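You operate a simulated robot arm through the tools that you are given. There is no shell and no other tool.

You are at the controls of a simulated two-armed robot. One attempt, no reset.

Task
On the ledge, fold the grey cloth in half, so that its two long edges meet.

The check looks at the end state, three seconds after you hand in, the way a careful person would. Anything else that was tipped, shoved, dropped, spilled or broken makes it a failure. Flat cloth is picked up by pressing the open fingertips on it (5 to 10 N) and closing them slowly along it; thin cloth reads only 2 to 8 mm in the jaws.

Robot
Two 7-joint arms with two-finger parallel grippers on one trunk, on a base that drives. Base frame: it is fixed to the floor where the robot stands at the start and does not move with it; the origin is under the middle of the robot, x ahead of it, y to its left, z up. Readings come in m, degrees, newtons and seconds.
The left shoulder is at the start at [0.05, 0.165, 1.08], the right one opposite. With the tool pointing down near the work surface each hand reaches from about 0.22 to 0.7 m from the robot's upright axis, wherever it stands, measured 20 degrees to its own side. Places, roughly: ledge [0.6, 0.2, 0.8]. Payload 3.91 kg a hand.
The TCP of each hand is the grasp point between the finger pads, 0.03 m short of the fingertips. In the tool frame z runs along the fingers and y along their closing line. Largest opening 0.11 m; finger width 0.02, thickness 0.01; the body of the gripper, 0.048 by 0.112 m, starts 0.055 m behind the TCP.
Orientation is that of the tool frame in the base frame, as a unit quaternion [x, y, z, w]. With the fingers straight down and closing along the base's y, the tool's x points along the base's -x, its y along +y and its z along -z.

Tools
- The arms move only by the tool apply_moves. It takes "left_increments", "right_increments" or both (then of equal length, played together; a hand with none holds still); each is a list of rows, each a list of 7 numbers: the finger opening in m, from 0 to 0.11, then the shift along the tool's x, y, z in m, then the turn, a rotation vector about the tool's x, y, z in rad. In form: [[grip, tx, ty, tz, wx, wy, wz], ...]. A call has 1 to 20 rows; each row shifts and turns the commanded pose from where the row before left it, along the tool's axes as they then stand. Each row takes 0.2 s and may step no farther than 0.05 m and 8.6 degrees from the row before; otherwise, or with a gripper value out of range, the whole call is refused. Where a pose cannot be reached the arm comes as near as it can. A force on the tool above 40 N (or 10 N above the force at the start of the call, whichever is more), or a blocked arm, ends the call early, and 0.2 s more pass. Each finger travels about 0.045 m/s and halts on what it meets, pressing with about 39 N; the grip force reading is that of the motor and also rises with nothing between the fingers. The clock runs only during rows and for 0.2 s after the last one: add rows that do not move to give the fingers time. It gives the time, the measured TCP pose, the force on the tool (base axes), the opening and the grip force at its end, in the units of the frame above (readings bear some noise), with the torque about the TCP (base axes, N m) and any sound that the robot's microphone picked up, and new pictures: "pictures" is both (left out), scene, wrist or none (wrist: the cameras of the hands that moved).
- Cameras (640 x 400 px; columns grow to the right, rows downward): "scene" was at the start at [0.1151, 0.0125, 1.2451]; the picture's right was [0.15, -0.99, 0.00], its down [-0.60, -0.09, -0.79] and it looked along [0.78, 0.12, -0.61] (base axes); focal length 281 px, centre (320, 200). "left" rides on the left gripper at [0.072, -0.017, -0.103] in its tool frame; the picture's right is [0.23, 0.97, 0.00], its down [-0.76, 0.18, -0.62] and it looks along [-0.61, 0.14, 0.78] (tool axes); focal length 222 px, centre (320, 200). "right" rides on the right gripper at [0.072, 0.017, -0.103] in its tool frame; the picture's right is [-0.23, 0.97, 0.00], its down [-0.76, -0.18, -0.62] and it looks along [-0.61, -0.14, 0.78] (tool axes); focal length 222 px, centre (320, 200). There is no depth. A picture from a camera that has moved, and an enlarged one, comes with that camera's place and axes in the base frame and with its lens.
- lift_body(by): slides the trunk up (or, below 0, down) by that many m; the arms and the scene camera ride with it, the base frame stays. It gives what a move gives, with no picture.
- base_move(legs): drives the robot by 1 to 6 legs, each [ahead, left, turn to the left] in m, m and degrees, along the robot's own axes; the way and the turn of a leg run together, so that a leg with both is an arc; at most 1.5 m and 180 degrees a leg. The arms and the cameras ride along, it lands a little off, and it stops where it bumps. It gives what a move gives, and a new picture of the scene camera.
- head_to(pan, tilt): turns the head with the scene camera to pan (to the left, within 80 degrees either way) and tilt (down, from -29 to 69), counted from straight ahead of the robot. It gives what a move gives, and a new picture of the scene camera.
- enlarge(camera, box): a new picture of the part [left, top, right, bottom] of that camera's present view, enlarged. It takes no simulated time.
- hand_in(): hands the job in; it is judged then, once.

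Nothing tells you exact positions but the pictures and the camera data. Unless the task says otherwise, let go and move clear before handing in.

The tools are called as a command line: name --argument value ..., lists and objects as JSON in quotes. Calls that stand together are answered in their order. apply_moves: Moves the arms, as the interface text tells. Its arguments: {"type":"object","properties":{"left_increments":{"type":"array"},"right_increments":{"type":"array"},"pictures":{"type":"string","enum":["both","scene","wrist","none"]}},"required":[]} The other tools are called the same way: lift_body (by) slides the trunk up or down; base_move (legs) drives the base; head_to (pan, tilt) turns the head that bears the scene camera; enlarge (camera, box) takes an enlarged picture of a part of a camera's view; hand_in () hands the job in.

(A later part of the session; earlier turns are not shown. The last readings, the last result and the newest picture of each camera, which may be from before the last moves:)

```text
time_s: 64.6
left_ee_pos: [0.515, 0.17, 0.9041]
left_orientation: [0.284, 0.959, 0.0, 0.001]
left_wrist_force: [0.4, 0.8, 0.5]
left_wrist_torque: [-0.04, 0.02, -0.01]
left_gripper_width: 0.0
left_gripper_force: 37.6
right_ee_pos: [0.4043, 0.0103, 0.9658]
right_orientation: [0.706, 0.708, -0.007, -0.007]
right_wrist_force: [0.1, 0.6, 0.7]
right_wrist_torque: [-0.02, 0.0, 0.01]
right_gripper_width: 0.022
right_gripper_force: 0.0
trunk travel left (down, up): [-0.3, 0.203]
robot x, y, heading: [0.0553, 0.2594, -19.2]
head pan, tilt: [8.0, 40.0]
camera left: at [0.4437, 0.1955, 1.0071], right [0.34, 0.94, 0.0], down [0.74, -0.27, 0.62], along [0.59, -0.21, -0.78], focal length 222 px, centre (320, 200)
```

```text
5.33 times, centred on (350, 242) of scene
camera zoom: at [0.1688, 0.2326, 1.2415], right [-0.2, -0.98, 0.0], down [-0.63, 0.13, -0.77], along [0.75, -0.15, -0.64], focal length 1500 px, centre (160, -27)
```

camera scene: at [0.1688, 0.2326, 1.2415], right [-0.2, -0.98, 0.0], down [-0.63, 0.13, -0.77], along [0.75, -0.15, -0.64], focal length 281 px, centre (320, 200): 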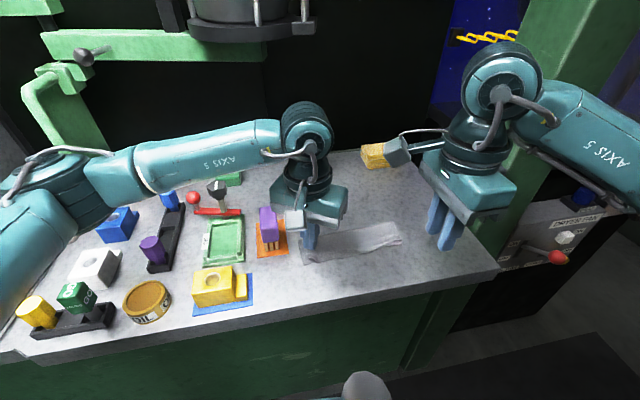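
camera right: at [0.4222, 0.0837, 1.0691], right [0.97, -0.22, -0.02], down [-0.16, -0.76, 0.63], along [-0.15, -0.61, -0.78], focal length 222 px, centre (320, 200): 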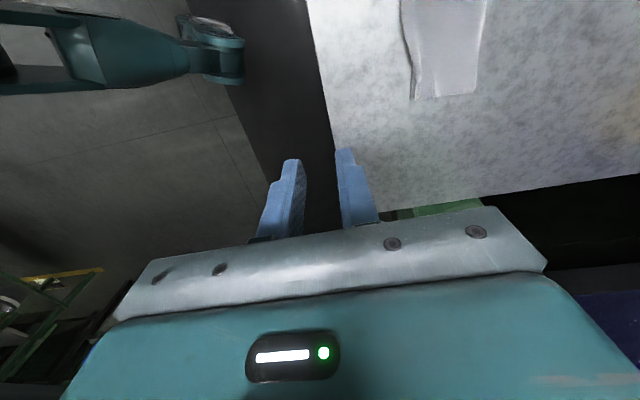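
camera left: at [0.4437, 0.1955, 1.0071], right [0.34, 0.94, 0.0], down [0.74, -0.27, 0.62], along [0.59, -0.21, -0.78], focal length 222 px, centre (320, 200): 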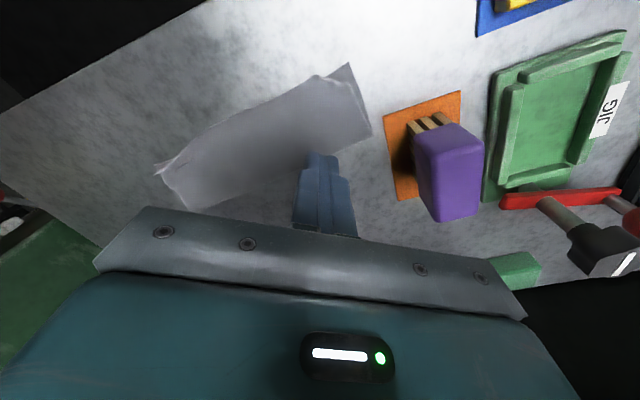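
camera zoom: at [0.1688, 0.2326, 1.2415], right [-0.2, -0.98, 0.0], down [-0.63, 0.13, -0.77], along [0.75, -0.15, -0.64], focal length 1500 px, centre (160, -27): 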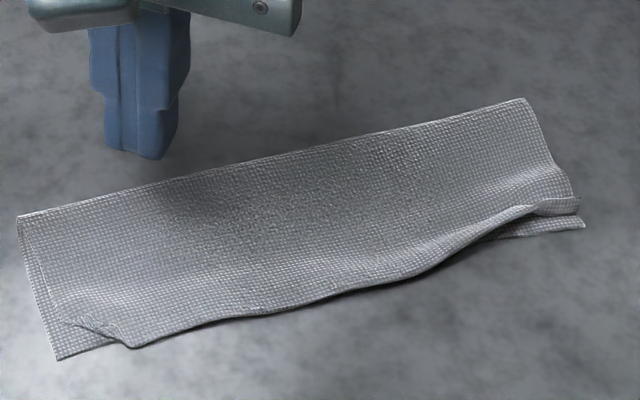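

The drag partly opened the dog-ear but also slid the whole cloth about 1.5 cm. A better way is to anchor the cloth with one finger while the other drags the flap out as the jaw opens. I'll turn the left hand so its closing line runs along the unrolling direction.

apply_moves --left_increments '[[0, 0, 0, -0.03, 0, 0, 0], [0, 0, 0, 0, 0, 0, -0.1428], [0, 0, 0, 0, 0, 0, -0.1428], [0, 0, 0, 0, 0, 0, -0.1428], [0, 0, 0, 0, 0, 0, -0.1428], [0, 0, 0, 0, 0, 0, -0.1428], [0, 0, 0, 0, 0, 0, -0.1428], [0, 0, 0, 0, 0, 0, -0.1428], [0, 0, 0, 0, 0, 0, -0.1428], [0, 0, 0, 0, 0, 0, -0.1428], [0, 0, 0, 0, 0, 0, -0.1428], [0, 0, 0, 0, 0, 0, -0.1428], [0, 0, 0, 0, 0, 0, 0]]' --right_increments '[[0.022, -0.02, 0, 0, 0, 0, 0], [0.022, -0.02, 0, 0, 0, 0, 0], [0.022, -0.02, 0, 0, 0, 0, 0], [0.022, -0.01, 0, 0, 0, 0, 0], [0.022, 0, 0, 0, 0, 0, 0], [0.022, 0, 0, 0, 0, 0, 0], [0.022, 0, 0, 0, 0, 0, 0], [0.022, 0, 0, 0, 0, 0, 0], [0.022, 0, 0, 0, 0, 0, 0], [0.022, 0, 0, 0, 0, 0, 0], [0.022, 0, 0, 0, 0, 0, 0], [0.022, 0, 0, 0, 0, 0, 0], [0.022, 0, 0, 0, 0, 0, 0]]'

enlarge --camera "left" --box '[200, 0, 440, 200]'

enlarge --camera "scene" --box '[280, 210, 400, 285]'

```text
time_s: 67.4
left_ee_pos: [0.5144, 0.1692, 0.9328]
left_orientation: [-0.478, 0.878, -0.001, -0.001]
left_wrist_force: [0.4, 0.6, 0.6]
left_wrist_torque: [-0.02, 0.03, 0.0]
left_gripper_width: 0.0
left_gripper_force: 37.5
right_ee_pos: [0.4014, -0.0589, 0.9659]
right_orientation: [0.706, 0.708, -0.006, -0.006]
right_wrist_force: [-0.1, 0.4, 1.0]
right_wrist_torque: [-0.02, 0.03, -0.01]
right_gripper_width: 0.0221
right_gripper_force: 0.1
trunk travel left (down, up): [-0.3, 0.203]
robot x, y, heading: [0.0562, 0.2592, -19.5]
head pan, tilt: [8.0, 40.0]
camera scene: at [0.1688, 0.2326, 1.2415], right [-0.2, -0.98, 0.0], down [-0.63, 0.13, -0.77], along [0.75, -0.15, -0.64], focal length 281 px, centre (320, 200)
camera right: at [0.421, 0.0139, 1.0688], right [0.97, -0.22, -0.02], down [-0.16, -0.76, 0.62], along [-0.15, -0.61, -0.78], focal length 222 px, centre (320, 200)
camera left: at [0.4892, 0.1004, 1.0367], right [-0.94, 0.34, 0.0], down [0.26, 0.74, 0.62], along [0.21, 0.59, -0.78], focal length 222 px, centre (320, 200)
```

scene: 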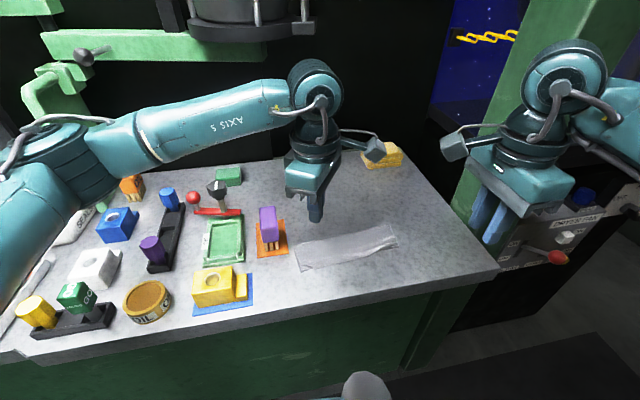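
right: 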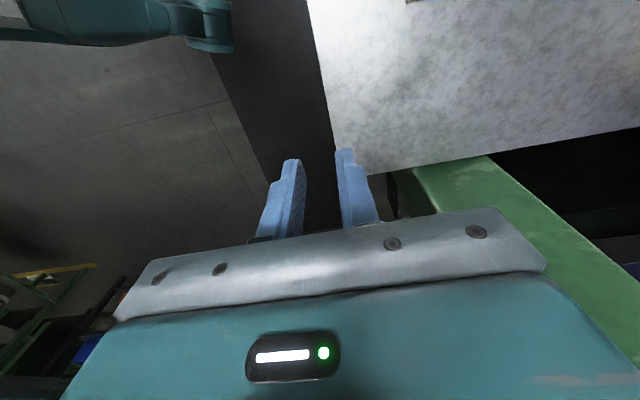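
left: 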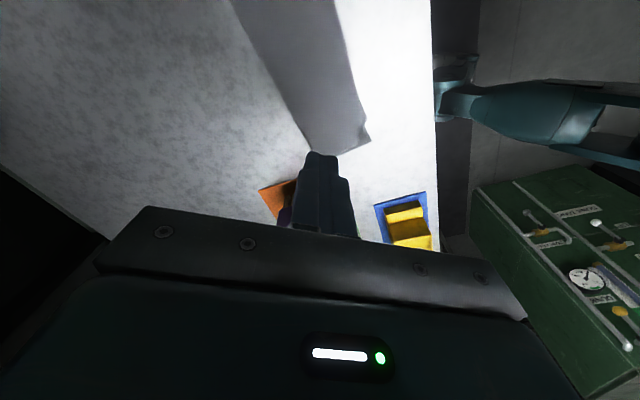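

```text
2.00 times, centred on (320, 100) of left
camera zoom: at [0.4892, 0.1004, 1.0367], right [-0.94, 0.34, 0.0], down [0.26, 0.74, 0.62], along [0.21, 0.59, -0.78], focal length 444 px, centre (320, 400)
```

zoom: 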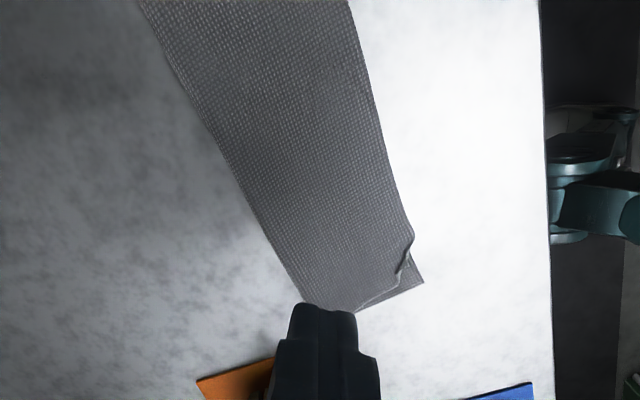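

```text
5.33 times, centred on (340, 248) of scene
camera zoom: at [0.1688, 0.2326, 1.2415], right [-0.2, -0.98, 0.0], down [-0.63, 0.13, -0.77], along [0.75, -0.15, -0.64], focal length 1500 px, centre (213, -53)
```

zoom: 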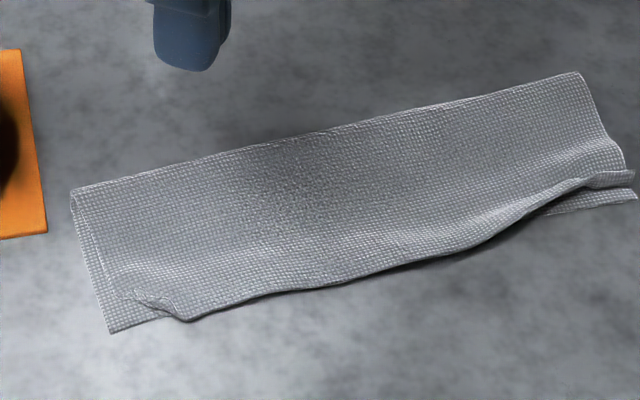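

The left hand now closes along the unrolling direction. I'll hover with the drag finger over the flap and the anchor finger just behind it.

apply_moves --left_increments '[[0, 0.0012, 0.0188, 0, 0, 0, 0], [0, 0.0012, 0.0189, 0, 0, 0, 0], [0, 0, 0, 0.025, 0, 0, 0], [0, 0, 0, 0.025, 0, 0, 0], [0, 0, 0, 0.01, 0, 0, 0], [0, 0, 0, 0, 0, 0, 0]]' --pictures "none"

enlarge --camera "left" --box '[240, 90, 400, 200]'

enlarge --camera "scene" --box '[270, 220, 350, 280]'

```text
time_s: 68.8
left_ee_pos: [0.481, 0.1885, 0.8723]
left_orientation: [-0.477, 0.879, -0.001, -0.001]
left_wrist_force: [-0.1, 0.0, -0.5]
left_wrist_torque: [0.02, 0.04, -0.01]
left_gripper_width: 0.0001
left_gripper_force: 37.6
right_ee_pos: [0.4029, -0.0586, 0.9664]
right_orientation: [0.706, 0.709, -0.005, -0.008]
right_wrist_force: [0.4, -0.5, -0.1]
right_wrist_torque: [-0.02, 0.02, -0.02]
right_gripper_width: 0.022
right_gripper_force: 0.0
trunk travel left (down, up): [-0.3, 0.203]
robot x, y, heading: [0.0573, 0.258, -19.5]
head pan, tilt: [8.0, 40.0]
```

```text
3.64 times, centred on (320, 145) of left
camera zoom: at [0.4562, 0.1183, 0.9758], right [-0.94, 0.34, 0.0], down [0.27, 0.74, 0.62], along [0.21, 0.58, -0.78], focal length 808 px, centre (320, 400)
```

zoom: 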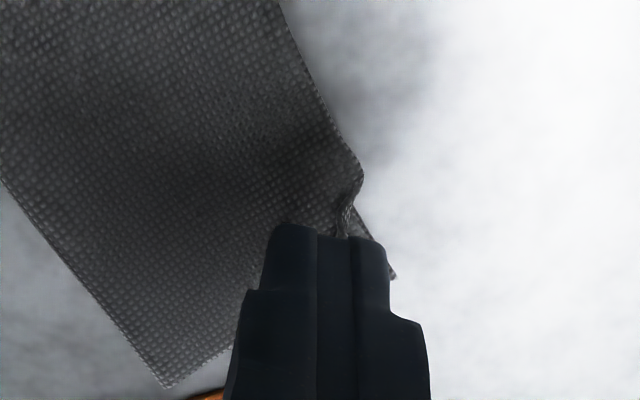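

```text
6.67 times, centred on (310, 250) of scene
camera zoom: at [0.1688, 0.2326, 1.2415], right [-0.2, -0.98, 0.0], down [-0.63, 0.13, -0.77], along [0.75, -0.15, -0.64], focal length 1875 px, centre (387, -133)
```

zoom: 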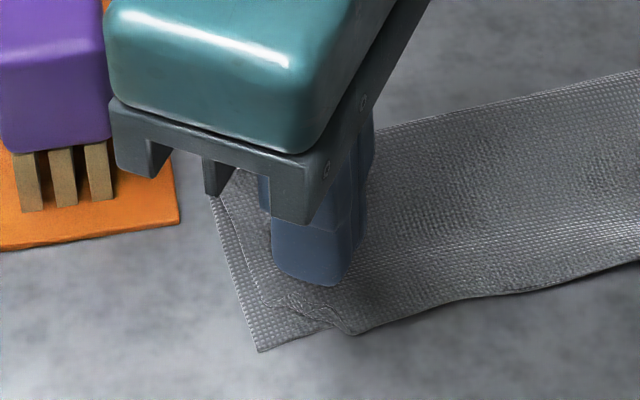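

apply_moves --left_increments '[[0, 0, 0, 0.01, 0, 0, 0], [0, 0, 0, 0.006, 0, 0, 0], [0, 0, 0, 0.001, 0, 0, 0], [0, 0, 0, 0.001, 0, 0, 0], [0, 0, 0, 0, 0, 0, 0]]' --pictures "none"

apply_moves --left_increments '[[0, 0, 0, 0.001, 0, 0, 0], [0, 0, 0, 0, 0, 0, 0]]' --pictures "none"

```text
time_s: 70.0
left_ee_pos: [0.4815, 0.187, 0.8557]
left_orientation: [-0.478, 0.879, -0.001, -0.001]
left_wrist_force: [0.1, 0.4, -0.3]
left_wrist_torque: [0.0, 0.0, 0.05]
left_gripper_width: 0.0
left_gripper_force: 37.6
right_ee_pos: [0.4021, -0.0584, 0.9662]
right_orientation: [0.706, 0.708, -0.006, -0.006]
right_wrist_force: [-0.1, 1.3, -0.1]
right_wrist_torque: [0.02, 0.01, 0.0]
right_gripper_width: 0.0221
right_gripper_force: 0.1
trunk travel left (down, up): [-0.3, 0.203]
robot x, y, heading: [0.057, 0.2612, -19.5]
head pan, tilt: [8.0, 40.0]
```

```text
time_s: 70.6
left_ee_pos: [0.4815, 0.1868, 0.8547]
left_orientation: [-0.476, 0.879, -0.001, -0.001]
left_wrist_force: [-0.2, -1.0, 1.0]
left_wrist_torque: [0.0, -0.02, 0.0]
left_gripper_width: 0.0002
left_gripper_force: 37.0
right_ee_pos: [0.403, -0.0562, 0.9657]
right_orientation: [0.706, 0.708, -0.006, -0.007]
right_wrist_force: [0.3, 0.2, -0.4]
right_wrist_torque: [-0.01, -0.04, 0.02]
right_gripper_width: 0.022
right_gripper_force: 0.2
trunk travel left (down, up): [-0.3, 0.203]
robot x, y, heading: [0.0573, 0.2599, -19.4]
head pan, tilt: [8.0, 40.0]
```

apply_moves --left_increments '[[0, 0, 0, 0.001, 0, 0, 0], [0, 0, 0, 0.001, 0, 0, 0], [0, 0, 0, 0, 0, 0, 0]]' --pictures "none"

```text
time_s: 71.4
left_ee_pos: [0.4814, 0.1898, 0.8527]
left_orientation: [-0.478, 0.879, -0.002, -0.001]
left_wrist_force: [0.1, 0.0, 5.1]
left_wrist_torque: [0.01, 0.01, 0.02]
left_gripper_width: 0.0002
left_gripper_force: 37.6
right_ee_pos: [0.4014, -0.0581, 0.966]
right_orientation: [0.707, 0.708, -0.005, -0.007]
right_wrist_force: [0.0, 0.9, -0.6]
right_wrist_torque: [0.01, 0.02, 0.01]
right_gripper_width: 0.0219
right_gripper_force: 0.0
trunk travel left (down, up): [-0.3, 0.203]
robot x, y, heading: [0.0603, 0.2593, -19.3]
head pan, tilt: [8.0, 40.0]
```

Pressing at 5 N. Now I'll open the jaw slowly while keeping the anchor finger in place.

apply_moves --left_increments '[[0.002, 0, 0.001, 0, 0, 0, 0], [0.004, 0, 0.001, 0, 0, 0, 0], [0.006, 0, 0.001, 0, 0, 0, 0], [0.008, 0, 0.001, 0, 0, 0, 0], [0.01, 0, 0.001, 0, 0, 0, 0], [0.012, 0, 0.001, 0, 0, 0, 0], [0.014, 0, 0.001, 0, 0, 0, 0], [0.016, 0, 0.001, 0, 0, 0, 0], [0.018, 0, 0.001, 0, 0, 0, 0], [0.018, 0, 0, 0, 0, 0, 0]]' --pictures "none"

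enlarge --camera "left" --box '[240, 70, 420, 180]'

enlarge --camera "scene" --box '[270, 220, 350, 280]'

```text
time_s: 73.6
left_ee_pos: [0.4732, 0.1918, 0.8522]
left_orientation: [-0.478, 0.878, -0.001, 0.0]
left_wrist_force: [1.7, -0.6, 10.5]
left_wrist_torque: [0.04, 0.07, 0.04]
left_gripper_width: 0.0171
left_gripper_force: 0.0
right_ee_pos: [0.4042, -0.0576, 0.9662]
right_orientation: [0.706, 0.708, -0.006, -0.007]
right_wrist_force: [0.5, 0.1, -0.6]
right_wrist_torque: [-0.02, -0.01, -0.04]
right_gripper_width: 0.022
right_gripper_force: 0.1
trunk travel left (down, up): [-0.3, 0.203]
robot x, y, heading: [0.0553, 0.2626, -19.5]
head pan, tilt: [8.0, 40.0]
```

```text
3.56 times, centred on (330, 125) of left
camera zoom: at [0.4486, 0.1232, 0.9562], right [-0.94, 0.34, 0.0], down [0.27, 0.74, 0.62], along [0.21, 0.58, -0.78], focal length 790 px, centre (284, 467)
```

zoom: 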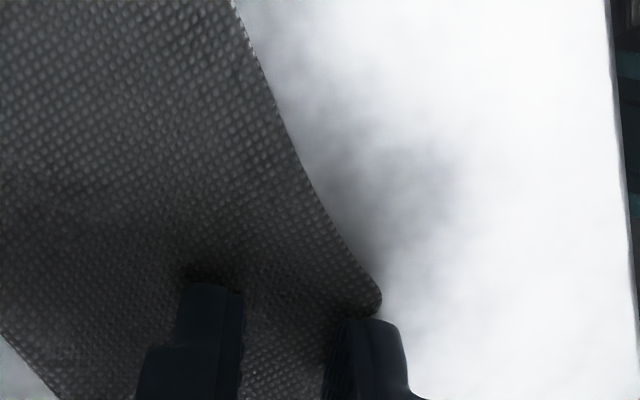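

```text
6.67 times, centred on (310, 250) of scene
camera zoom: at [0.1683, 0.2326, 1.2416], right [-0.2, -0.98, 0.0], down [-0.63, 0.13, -0.77], along [0.75, -0.15, -0.64], focal length 1875 px, centre (387, -133)
```

zoom: 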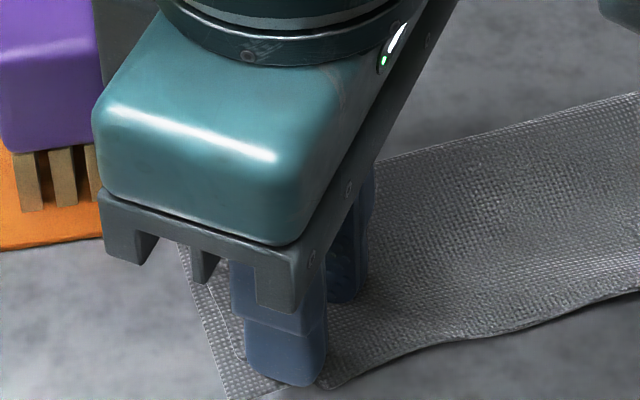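

apply_moves --left_increments '[[0.018, 0, 0, -0.01, 0, 0, 0], [0.018, 0, 0, -0.03, 0, 0, 0], [0.018, 0, -0.03, -0.03, 0, 0, 0], [0.018, 0, -0.04, 0, 0, 0, 0], [0.018, 0, -0.03, 0, 0, 0, 0], [0.018, 0, 0, 0, 0, 0, 0]]' --pictures "wrist"

enlarge --camera "scene" --box '[280, 210, 400, 285]'

enlarge --camera "left" --box '[240, 70, 420, 180]'

```text
time_s: 75.0
left_ee_pos: [0.5585, 0.1382, 0.9208]
left_orientation: [-0.476, 0.879, -0.001, -0.001]
left_wrist_force: [0.6, 0.4, 0.7]
left_wrist_torque: [0.02, -0.01, 0.04]
left_gripper_width: 0.0179
left_gripper_force: 0.1
right_ee_pos: [0.4022, -0.0586, 0.9661]
right_orientation: [0.706, 0.708, -0.005, -0.007]
right_wrist_force: [0.7, -0.1, 0.2]
right_wrist_torque: [0.0, -0.02, 0.01]
right_gripper_width: 0.022
right_gripper_force: 0.0
trunk travel left (down, up): [-0.3, 0.203]
robot x, y, heading: [0.0575, 0.2586, -19.4]
head pan, tilt: [8.0, 40.0]
camera left: at [0.5319, 0.0688, 1.0247], right [-0.94, 0.34, 0.0], down [0.27, 0.74, 0.62], along [0.21, 0.58, -0.78], focal length 222 px, centre (320, 200)
```

left: 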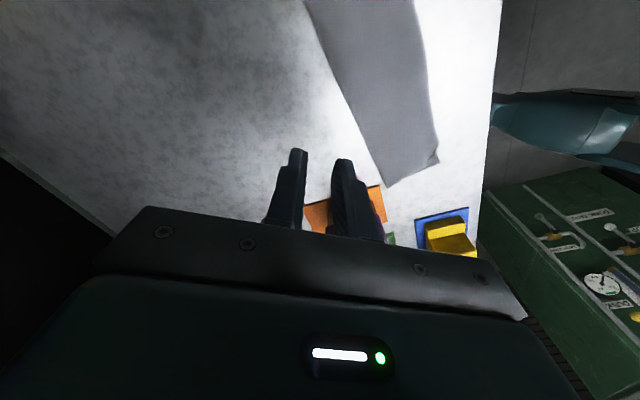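

```text
5.33 times, centred on (340, 248) of scene
camera zoom: at [0.1688, 0.2326, 1.2415], right [-0.2, -0.98, 0.0], down [-0.63, 0.13, -0.77], along [0.75, -0.15, -0.64], focal length 1500 px, centre (213, -53)
```

zoom: 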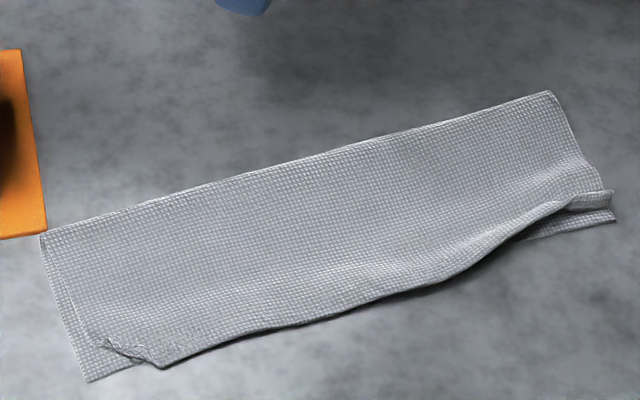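

```text
3.56 times, centred on (330, 125) of left
camera zoom: at [0.5319, 0.0688, 1.0247], right [-0.94, 0.34, 0.0], down [0.27, 0.74, 0.62], along [0.21, 0.58, -0.78], focal length 790 px, centre (284, 467)
```

zoom: 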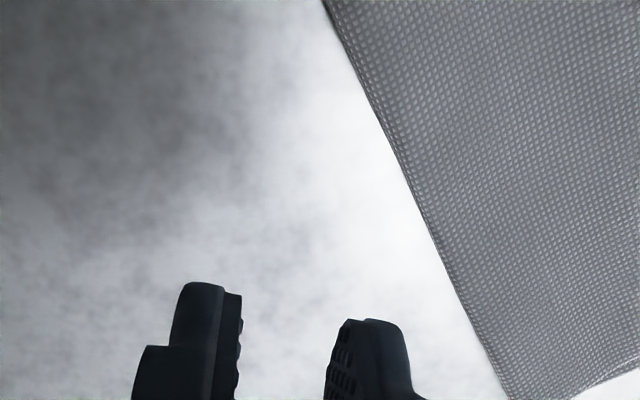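

The cloth slid again and its left end is now close to the orange card, so no more dragging that way. I'll take a closer look at the corner.

enlarge --camera "scene" --box '[285, 255, 325, 285]'

enlarge --camera "left" --box '[370, 110, 470, 200]'

enlarge --camera "scene" --box '[360, 230, 410, 265]'

enlarge --camera "scene" --box '[240, 190, 320, 270]'

```text
13.33 times, centred on (305, 270) of scene
camera zoom: at [0.1688, 0.2326, 1.2415], right [-0.2, -0.98, 0.0], down [-0.63, 0.13, -0.77], along [0.75, -0.15, -0.64], focal length 3751 px, centre (520, -733)
```

zoom: 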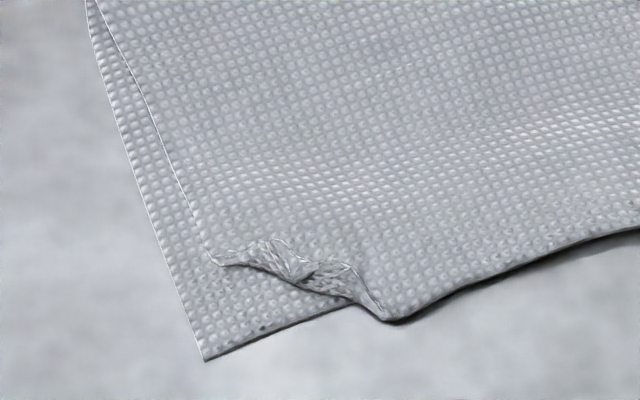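

```text
4.44 times, centred on (420, 155) of left
camera zoom: at [0.5319, 0.0688, 1.0247], right [-0.94, 0.34, 0.0], down [0.27, 0.74, 0.62], along [0.21, 0.58, -0.78], focal length 987 px, centre (-124, 400)
```

zoom: 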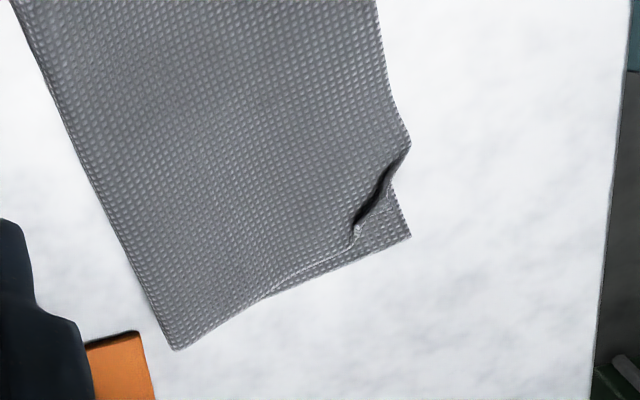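

```text
11.43 times, centred on (385, 248) of scene
camera zoom: at [0.1688, 0.2326, 1.2415], right [-0.2, -0.98, 0.0], down [-0.63, 0.13, -0.77], along [0.75, -0.15, -0.64], focal length 3215 px, centre (-423, -343)
```

zoom: 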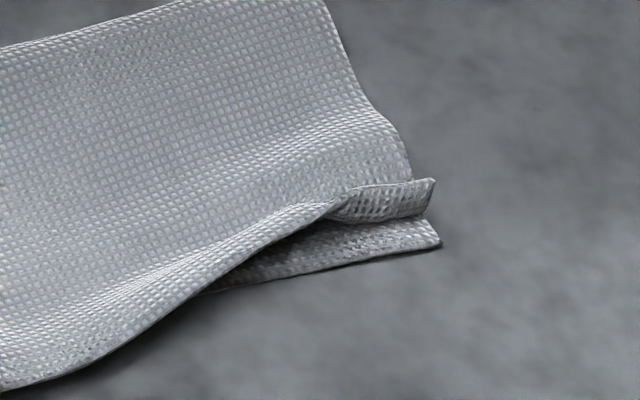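

```text
5.00 times, centred on (280, 230) of scene
camera zoom: at [0.1688, 0.2326, 1.2415], right [-0.2, -0.98, 0.0], down [-0.63, 0.13, -0.77], along [0.75, -0.15, -0.64], focal length 1406 px, centre (520, 50)
```

zoom: 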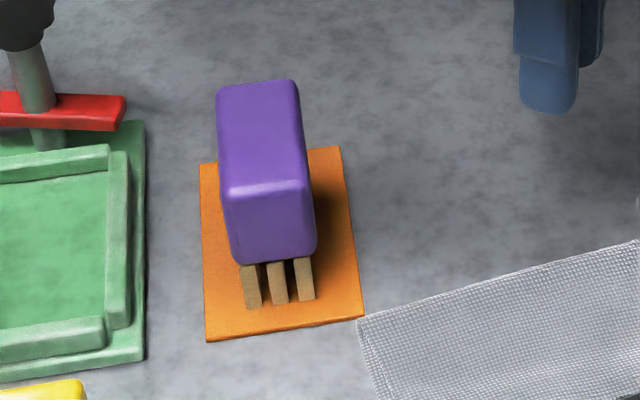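

The remaining dog-ear is about 1 × 2.4 cm with its tip curled up. I'll try a gentle sweep with the closed fingertips just skimming the top layer, pushing the curled tip outward from behind rather than pressing on it.

apply_moves --left_increments '[[0.01, 0.0014, 0.0314, 0, 0, 0, 0], [0.0, 0.0014, 0.0314, 0, 0, 0, 0], [0.0, 0.0015, 0.0313, 0, 0, 0, 0], [0.0, 0, 0, 0.025, 0, 0, 0], [0.0, 0, 0, 0.025, 0, 0, 0], [0.0, 0, 0, 0.01, 0, 0, 0], [0.0, 0, 0, 0.004, 0, 0, 0], [0.0, 0, 0, 0, 0, 0, 0]]' --pictures "none"

enlarge --camera "left" --box '[240, 70, 420, 180]'

enlarge --camera "scene" --box '[270, 230, 340, 285]'

```text
time_s: 76.8
left_ee_pos: [0.4773, 0.1843, 0.8579]
left_orientation: [-0.477, 0.879, -0.001, -0.001]
left_wrist_force: [1.3, -0.3, 0.5]
left_wrist_torque: [-0.01, 0.0, 0.02]
left_gripper_width: 0.0
left_gripper_force: 38.2
right_ee_pos: [0.4027, -0.0577, 0.9658]
right_orientation: [0.706, 0.708, -0.005, -0.007]
right_wrist_force: [0.3, 0.2, -0.9]
right_wrist_torque: [0.0, -0.03, 0.03]
right_gripper_width: 0.0221
right_gripper_force: 0.0
trunk travel left (down, up): [-0.3, 0.203]
robot x, y, heading: [0.06, 0.2603, -19.3]
head pan, tilt: [8.0, 40.0]
```

```text
3.56 times, centred on (330, 125) of left
camera zoom: at [0.4511, 0.1166, 0.9611], right [-0.94, 0.34, 0.0], down [0.27, 0.74, 0.62], along [0.21, 0.58, -0.78], focal length 790 px, centre (284, 467)
```

zoom: 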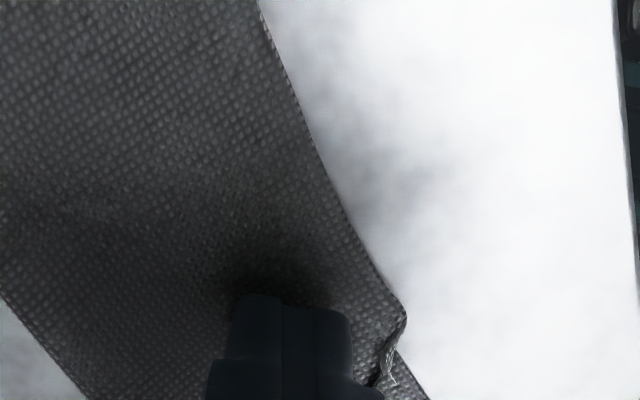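

```text
7.27 times, centred on (305, 258) of scene
camera zoom: at [0.1688, 0.2326, 1.2415], right [-0.2, -0.98, 0.0], down [-0.63, 0.13, -0.77], along [0.75, -0.15, -0.64], focal length 2046 px, centre (429, -218)
```

zoom: 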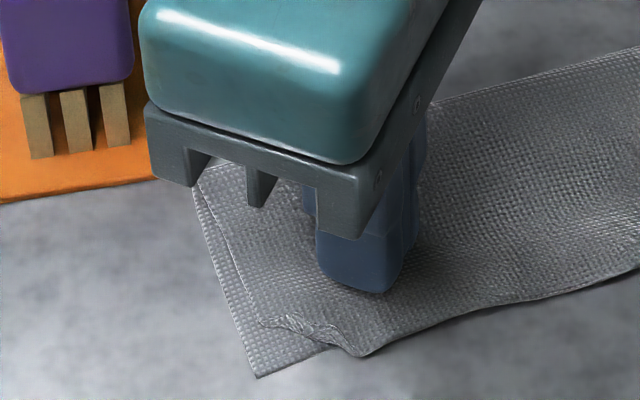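

apply_moves --left_increments '[[0, 0, 0, 0.002, 0, 0, 0], [0, 0, 0, 0.001, 0, 0, 0], [0, 0, 0, 0.001, 0, 0, 0], [0, 0, 0, 0, 0, 0, 0]]' --pictures "none"

```text
time_s: 77.8
left_ee_pos: [0.4762, 0.1849, 0.8531]
left_orientation: [-0.477, 0.879, 0.0, -0.001]
left_wrist_force: [0.1, 0.2, 0.3]
left_wrist_torque: [-0.02, 0.02, 0.0]
left_gripper_width: 0.0
left_gripper_force: 37.7
right_ee_pos: [0.4011, -0.0582, 0.9658]
right_orientation: [0.705, 0.709, -0.006, -0.006]
right_wrist_force: [0.0, 0.2, -0.2]
right_wrist_torque: [0.0, 0.0, 0.01]
right_gripper_width: 0.022
right_gripper_force: 0.1
trunk travel left (down, up): [-0.3, 0.203]
robot x, y, heading: [0.0582, 0.2596, -19.4]
head pan, tilt: [8.0, 40.0]
```

Just skimming with no contact force. Now I'll sweep outward slowly.

apply_moves --left_increments '[[0, 0, 0.004, 0, 0, 0, 0], [0, 0, 0.004, 0, 0, 0, 0], [0, 0, 0.004, 0, 0, 0, 0], [0, 0, 0.004, 0, 0, 0, 0], [0, 0, 0.003, 0, 0, 0, 0], [0, 0, 0.003, 0, 0, 0, 0], [0, 0, 0.003, 0, 0, 0, 0], [0, 0, 0.003, 0, 0, 0, 0], [0, 0, 0.003, 0, 0, 0, 0], [0, 0, 0.003, 0, 0, 0, 0], [0, 0, 0, 0, 0, 0, 0]]' --pictures "none"

enlarge --camera "left" --box '[240, 70, 420, 180]'

enlarge --camera "scene" --box '[270, 230, 340, 285]'

```text
time_s: 80.2
left_ee_pos: [0.4484, 0.2047, 0.8538]
left_orientation: [-0.477, 0.879, 0.0, -0.001]
left_wrist_force: [0.2, 0.0, 0.4]
left_wrist_torque: [0.04, 0.01, 0.01]
left_gripper_width: 0.0
left_gripper_force: 38.2
right_ee_pos: [0.4034, -0.0572, 0.9663]
right_orientation: [0.706, 0.708, -0.006, -0.007]
right_wrist_force: [0.6, -0.2, -0.3]
right_wrist_torque: [0.02, 0.01, -0.02]
right_gripper_width: 0.022
right_gripper_force: 0.1
trunk travel left (down, up): [-0.3, 0.203]
robot x, y, heading: [0.0548, 0.2604, -19.3]
head pan, tilt: [8.0, 40.0]
```

```text
3.56 times, centred on (330, 125) of left
camera zoom: at [0.4227, 0.1365, 0.9571], right [-0.94, 0.34, 0.0], down [0.27, 0.74, 0.62], along [0.21, 0.58, -0.78], focal length 790 px, centre (284, 467)
```

zoom: 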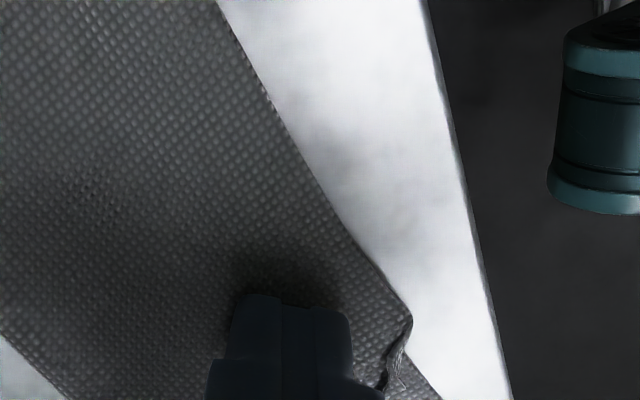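

```text
7.27 times, centred on (305, 258) of scene
camera zoom: at [0.1688, 0.2326, 1.2415], right [-0.2, -0.98, 0.0], down [-0.63, 0.13, -0.77], along [0.75, -0.15, -0.64], focal length 2046 px, centre (429, -218)
```

zoom: 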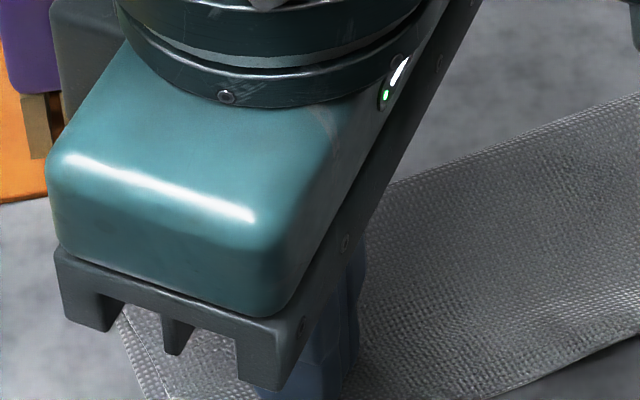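

Even this light touch carried the whole cloth along, because it slides very easily. I'll use the same contact to drag it straight back to where it was, and afterwards anchor it with the right hand.

apply_moves --left_increments '[[0, 0, -0.003, 0, 0, 0, 0], [0, 0, -0.004, 0, 0, 0, 0], [0, 0, -0.004, 0, 0, 0, 0], [0, 0, -0.004, 0, 0, 0, 0], [0, 0, -0.004, 0, 0, 0, 0], [0, 0, -0.004, 0, 0, 0, 0], [0, 0, -0.004, 0, 0, 0, 0], [0, 0, -0.004, 0, 0, 0, 0], [0, 0, -0.004, 0, 0, 0, 0], [0, 0, -0.004, 0, 0, 0, 0], [0, 0, -0.004, 0, 0, 0, 0], [0, 0, -0.004, 0, 0, 0, 0], [0, 0, -0.004, 0, 0, 0, 0], [0, 0, 0, 0, 0, 0, 0]]' --pictures "scene"

enlarge --camera "scene" --box '[270, 210, 400, 290]'

```text
time_s: 83.2
left_ee_pos: [0.4909, 0.1759, 0.8548]
left_orientation: [-0.477, 0.879, 0.001, -0.001]
left_wrist_force: [-0.1, 0.1, -0.3]
left_wrist_torque: [-0.01, 0.03, 0.03]
left_gripper_width: 0.0
left_gripper_force: 37.9
right_ee_pos: [0.4029, -0.0583, 0.9658]
right_orientation: [0.706, 0.709, -0.005, -0.007]
right_wrist_force: [0.2, 0.1, 0.0]
right_wrist_torque: [0.02, 0.04, 0.04]
right_gripper_width: 0.022
right_gripper_force: 0.0
trunk travel left (down, up): [-0.3, 0.203]
robot x, y, heading: [0.0599, 0.2613, -19.6]
head pan, tilt: [8.0, 40.0]
camera scene: at [0.1688, 0.2326, 1.2415], right [-0.2, -0.98, 0.0], down [-0.63, 0.13, -0.77], along [0.75, -0.15, -0.64], focal length 281 px, centre (320, 200)
```

scene: 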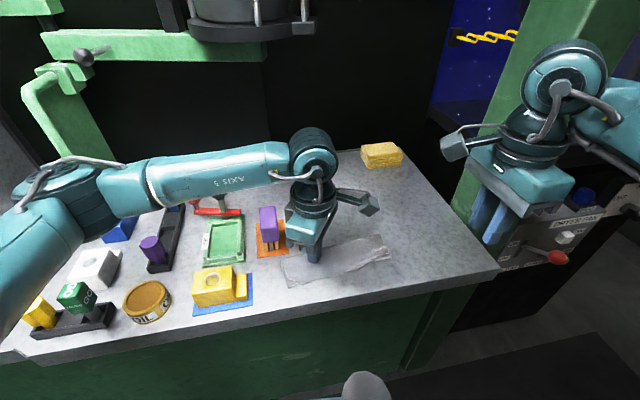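

```text
4.92 times, centred on (335, 250) of scene
camera zoom: at [0.1688, 0.2326, 1.2415], right [-0.2, -0.98, 0.0], down [-0.63, 0.13, -0.77], along [0.75, -0.15, -0.64], focal length 1385 px, centre (246, -46)
```

zoom: 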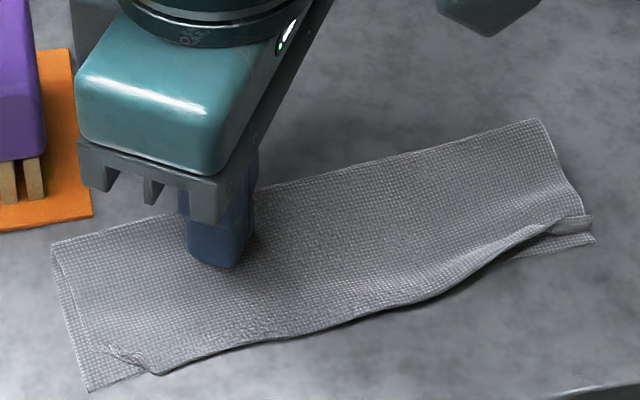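

The cloth is near its earlier spot but too far left. I'll press a bit more and drag it right and back to the middle of the free area.

apply_moves --left_increments '[[0, 0, 0, 0.001, 0, 0, 0], [0, 0, 0, 0.001, 0, 0, 0], [0, 0.0023, -0.0038, 0, 0, 0, 0], [0, 0.0023, -0.0038, 0, 0, 0, 0], [0, 0.0023, -0.0038, 0, 0, 0, 0], [0, 0.0023, -0.0038, 0, 0, 0, 0], [0, 0.0023, -0.0038, 0, 0, 0, 0], [0, 0.0023, -0.0038, 0, 0, 0, 0], [0, 0.0023, -0.0038, 0, 0, 0, 0], [0, 0.0023, -0.0038, 0, 0, 0, 0], [0, 0.0023, -0.0038, 0, 0, 0, 0], [0, 0.0023, -0.0038, 0, 0, 0, 0], [0, 0, 0, 0, 0, 0, 0]]' --pictures "none"

enlarge --camera "scene" --box '[270, 210, 410, 290]'

```text
time_s: 86.0
left_ee_pos: [0.5108, 0.1364, 0.853]
left_orientation: [-0.476, 0.879, -0.001, -0.001]
left_wrist_force: [0.3, 0.5, 4.2]
left_wrist_torque: [-0.01, -0.01, 0.0]
left_gripper_width: 0.0
left_gripper_force: 37.8
right_ee_pos: [0.4033, -0.0584, 0.9661]
right_orientation: [0.706, 0.708, -0.006, -0.008]
right_wrist_force: [-0.2, 0.3, -0.5]
right_wrist_torque: [0.01, -0.01, 0.0]
right_gripper_width: 0.022
right_gripper_force: 0.0
trunk travel left (down, up): [-0.3, 0.203]
robot x, y, heading: [0.057, 0.2602, -19.6]
head pan, tilt: [8.0, 40.0]
```

```text
4.57 times, centred on (340, 250) of scene
camera zoom: at [0.1686, 0.2326, 1.2415], right [-0.2, -0.98, 0.0], down [-0.63, 0.13, -0.77], along [0.75, -0.15, -0.64], focal length 1286 px, centre (229, -29)
```

zoom: 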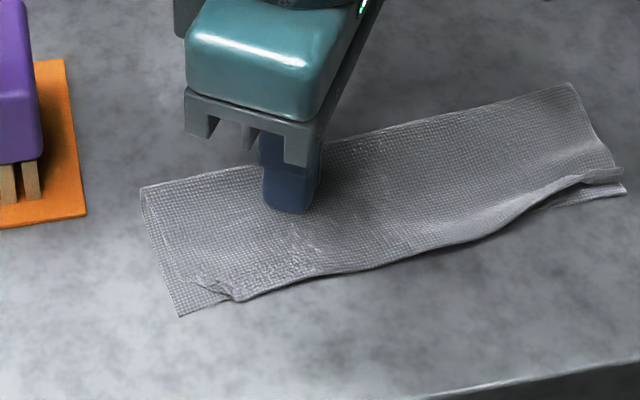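

The cloth is back in the free area. Now I'll lift the left hand and turn it so its body stays clear, and bring the right hand over the right part of the cloth to act as an anchor.

apply_moves --left_increments '[[0, 0, 0, -0.01, 0, 0, 0], [0, 0, 0, -0.03, 0, 0, 0], [0, 0, 0, -0.03, 0, 0, 0.1428], [0, 0, 0, 0, 0, 0, 0.1428], [0, 0, 0, 0, 0, 0, 0.1428], [0, 0, 0, 0, 0, 0, 0.1428], [0, 0, 0, 0, 0, 0, 0.1428], [0, 0, 0, 0, 0, 0, 0.1428], [0, 0, 0, 0, 0, 0, 0.1428], [0, 0, 0, 0, 0, 0, 0.1428], [0, 0, 0, 0, 0, 0, 0.1428], [0, 0, 0, 0, 0, 0, 0.1428], [0, 0, 0, 0, 0, 0, 0.1428], [0, 0.02, 0.01, 0, 0, 0, 0], [0, 0.02, 0.01, 0, 0, 0, 0], [0, 0, 0, 0, 0, 0, 0]]' --right_increments '[[0.03, 0, 0, 0, 0, 0, 0], [0.03, 0, 0, 0, 0, 0, 0], [0.03, 0, 0, 0, 0, 0, 0], [0.03, 0, 0, 0, 0, 0, 0], [0.03, 0, 0, 0, 0, 0, 0], [0.03, 0, 0, 0, 0, 0, 0], [0.03, 0, 0, 0, 0, 0, 0], [0.03, 0, 0, 0, 0, 0, 0], [0.03, 0, 0, 0, 0, 0, 0], [0.03, 0, 0, 0, 0, 0, 0], [0.03, 0, 0, 0, 0, 0, 0], [0.03, 0.021, 0.028, 0, 0, 0, 0], [0.03, 0.021, 0.028, 0, 0, 0, 0], [0.03, 0.021, 0.028, 0, 0, 0, 0], [0.03, 0.021, 0.028, 0, 0, 0, 0], [0.03, 0, 0, 0.03, 0, 0, 0]]'

enlarge --camera "scene" --box '[270, 210, 410, 290]'

enlarge --camera "left" --box '[180, 60, 400, 200]'

```text
time_s: 89.4
left_ee_pos: [0.4858, 0.1777, 0.9213]
left_orientation: [0.284, 0.959, -0.001, 0.0]
left_wrist_force: [0.3, 0.1, -0.5]
left_wrist_torque: [-0.02, 0.01, -0.04]
left_gripper_width: 0.0
left_gripper_force: 37.7
right_ee_pos: [0.5165, 0.0261, 0.9354]
right_orientation: [0.706, 0.708, -0.006, -0.007]
right_wrist_force: [0.2, 0.0, 0.1]
right_wrist_torque: [-0.01, 0.01, 0.0]
right_gripper_width: 0.0301
right_gripper_force: 0.1
trunk travel left (down, up): [-0.3, 0.203]
robot x, y, heading: [0.0564, 0.2589, -19.7]
head pan, tilt: [8.0, 40.0]
camera scene: at [0.1689, 0.2323, 1.2415], right [-0.2, -0.98, 0.0], down [-0.63, 0.13, -0.77], along [0.75, -0.15, -0.64], focal length 281 px, centre (320, 200)
camera right: at [0.5346, 0.0982, 1.0375], right [0.97, -0.22, -0.02], down [-0.16, -0.76, 0.62], along [-0.15, -0.61, -0.78], focal length 222 px, centre (320, 200)
camera left: at [0.4169, 0.2027, 1.0247], right [0.34, 0.94, 0.0], down [0.74, -0.27, 0.62], along [0.59, -0.21, -0.78], focal length 222 px, centre (320, 200)
```

scene: 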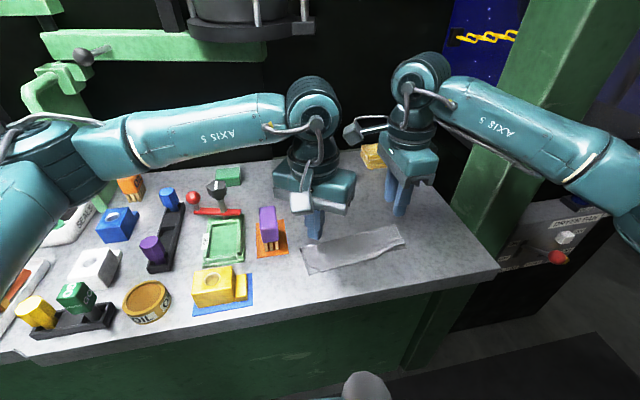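
right: 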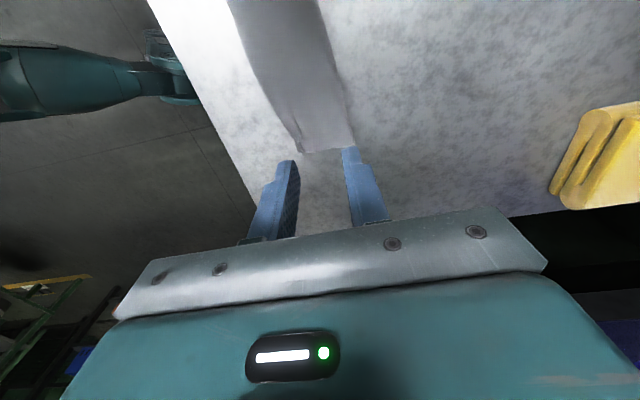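
left: 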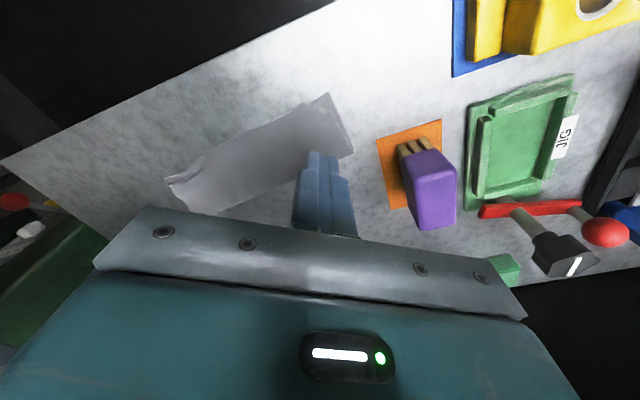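

```text
4.57 times, centred on (340, 250) of scene
camera zoom: at [0.1689, 0.2323, 1.2415], right [-0.2, -0.98, 0.0], down [-0.63, 0.13, -0.77], along [0.75, -0.15, -0.64], focal length 1286 px, centre (229, -29)
```

zoom: 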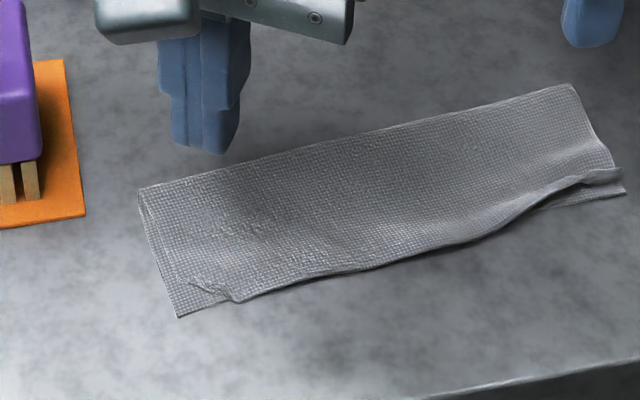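

```text
2.86 times, centred on (290, 130) of left
camera zoom: at [0.4169, 0.2027, 1.0247], right [0.34, 0.94, 0.0], down [0.74, -0.27, 0.62], along [0.59, -0.21, -0.78], focal length 635 px, centre (406, 400)
```

zoom: 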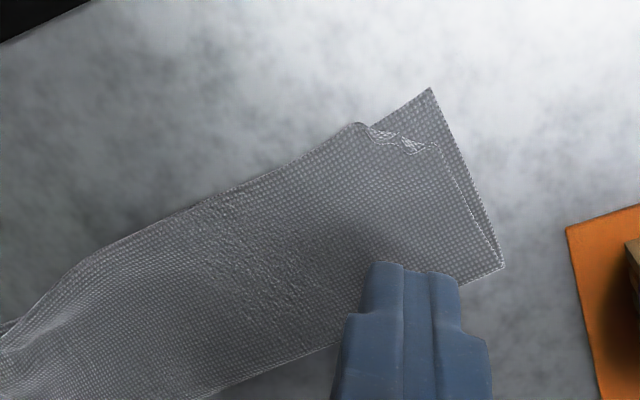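

The dog-ear is now a narrow roll, about 4 mm wide. I'll set the right-hand anchor down and the left hand just behind the roll.

apply_moves --right_increments '[[0.03, 0, 0, 0.03, 0, 0, 0], [0.03, 0, 0, 0.03, 0, 0, 0], [0.03, 0, 0, 0.015, 0, 0, 0], [0.03, 0, 0, 0.003, 0, 0, 0], [0.03, 0, 0, 0.001, 0, 0, 0], [0.03, 0, 0, 0.001, 0, 0, 0], [0.03, 0, 0, 0, 0, 0, 0]]' --left_increments '[[0, -0.003, -0.002, 0, 0, 0, 0], [0, -0.003, -0.003, 0, 0, 0, 0], [0, 0, 0, 0.02, 0, 0, 0], [0, 0, 0, 0.02, 0, 0, 0], [0, 0, 0, 0.015, 0, 0, 0], [0, 0, 0, 0.005, 0, 0, 0], [0, 0, 0, 0, 0, 0, 0]]' --pictures "none"

```text
time_s: 91.0
left_ee_pos: [0.4899, 0.1684, 0.8616]
left_orientation: [0.284, 0.959, -0.001, -0.001]
left_wrist_force: [0.2, -0.2, -0.6]
left_wrist_torque: [-0.01, -0.02, -0.02]
left_gripper_width: 0.0001
left_gripper_force: 38.1
right_ee_pos: [0.5131, 0.0255, 0.8548]
right_orientation: [0.706, 0.709, -0.006, -0.007]
right_wrist_force: [-1.1, -0.1, 0.4]
right_wrist_torque: [0.0, -0.04, -0.01]
right_gripper_width: 0.0297
right_gripper_force: 0.0
trunk travel left (down, up): [-0.3, 0.203]
robot x, y, heading: [0.0603, 0.2611, -19.4]
head pan, tilt: [8.0, 40.0]
```

apply_moves --right_increments '[[0.03, 0, 0, 0.001, 0, 0, 0], [0.03, 0, 0, 0.001, 0, 0, 0], [0.03, 0, 0, 0.0007, 0, 0, 0], [0.03, 0, 0, 0, 0, 0, 0]]' --left_increments '[[0, 0, 0, 0.003, 0, 0, 0], [0, 0, 0, 0.002, 0, 0, 0], [0, 0, 0, 0.002, 0, 0, 0], [0, 0, 0, 0, 0, 0, 0]]' --pictures "none"

enlarge --camera "left" --box '[220, 70, 400, 180]'

```text
time_s: 92.0
left_ee_pos: [0.4907, 0.1678, 0.8545]
left_orientation: [0.284, 0.959, -0.001, 0.0]
left_wrist_force: [0.4, -0.1, 0.4]
left_wrist_torque: [-0.03, -0.02, 0.03]
left_gripper_width: 0.0
left_gripper_force: 37.9
right_ee_pos: [0.5134, 0.0266, 0.8527]
right_orientation: [0.706, 0.708, -0.006, -0.006]
right_wrist_force: [-0.1, -1.8, 7.2]
right_wrist_torque: [-0.07, -0.07, 0.01]
right_gripper_width: 0.0299
right_gripper_force: 0.0
trunk travel left (down, up): [-0.3, 0.203]
robot x, y, heading: [0.0558, 0.257, -19.5]
head pan, tilt: [8.0, 40.0]
```

```text
3.56 times, centred on (310, 125) of left
camera zoom: at [0.4201, 0.1945, 0.9588], right [0.34, 0.94, 0.0], down [0.74, -0.27, 0.62], along [0.59, -0.21, -0.78], focal length 790 px, centre (356, 467)
```

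zoom: 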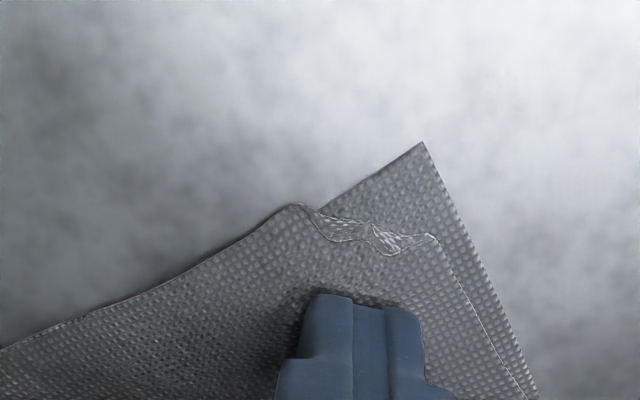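

The anchor holds at 7 N, and the left tips sit right behind the roll. I'll sweep outward.

apply_moves --left_increments '[[0, 0, 0, 0.0008, 0, 0, 0], [0, 0.003, 0, 0, 0, 0, 0], [0, 0.003, 0, 0, 0, 0, 0], [0, 0.003, 0, 0, 0, 0, 0], [0, 0.003, 0, 0, 0, 0, 0], [0, 0.003, 0, 0, 0, 0, 0], [0, 0.003, 0, 0, 0, 0, 0], [0, 0.003, 0, 0, 0, 0, 0], [0, 0.003, 0, 0, 0, 0, 0], [0, 0, 0, 0, 0, 0, 0]]' --pictures "none"

enlarge --camera "left" --box '[220, 70, 400, 180]'

enlarge --camera "scene" --box '[270, 220, 350, 285]'

```text
time_s: 94.2
left_ee_pos: [0.4701, 0.1807, 0.8542]
left_orientation: [0.284, 0.959, -0.001, 0.0]
left_wrist_force: [-0.1, -0.2, 0.0]
left_wrist_torque: [-0.01, 0.0, 0.0]
left_gripper_width: 0.0
left_gripper_force: 37.3
right_ee_pos: [0.5133, 0.0254, 0.8528]
right_orientation: [0.706, 0.708, -0.005, -0.006]
right_wrist_force: [2.8, -2.2, 15.1]
right_wrist_torque: [-0.07, -0.22, -0.03]
right_gripper_width: 0.0298
right_gripper_force: 0.0
trunk travel left (down, up): [-0.3, 0.203]
robot x, y, heading: [0.0577, 0.2592, -19.4]
head pan, tilt: [8.0, 40.0]
```

```text
3.56 times, centred on (310, 125) of left
camera zoom: at [0.3993, 0.208, 0.9581], right [0.34, 0.94, 0.0], down [0.73, -0.26, 0.62], along [0.59, -0.21, -0.78], focal length 790 px, centre (356, 467)
```

zoom: 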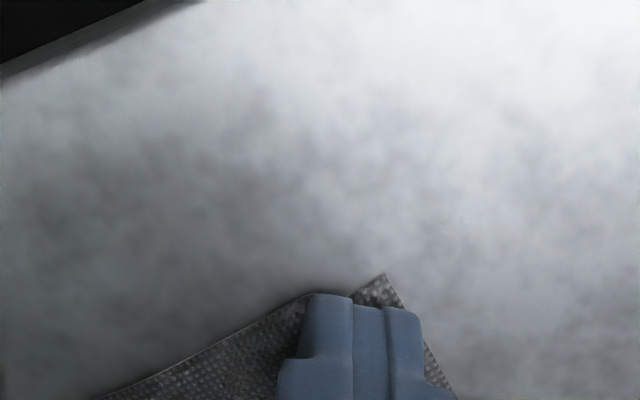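

```text
6.15 times, centred on (310, 252) of scene
camera zoom: at [0.1679, 0.2329, 1.2417], right [-0.2, -0.98, 0.0], down [-0.63, 0.13, -0.77], along [0.75, -0.15, -0.64], focal length 1731 px, centre (382, -123)
```

zoom: 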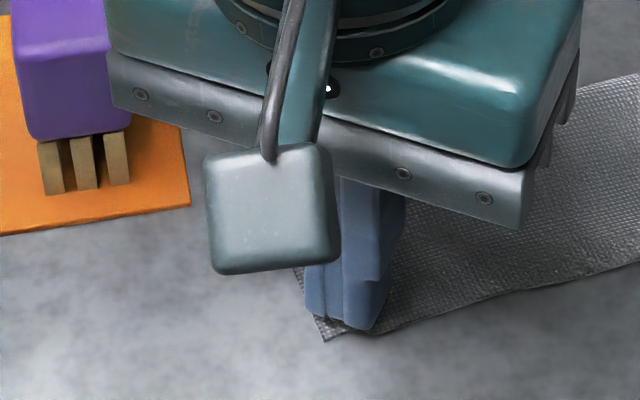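

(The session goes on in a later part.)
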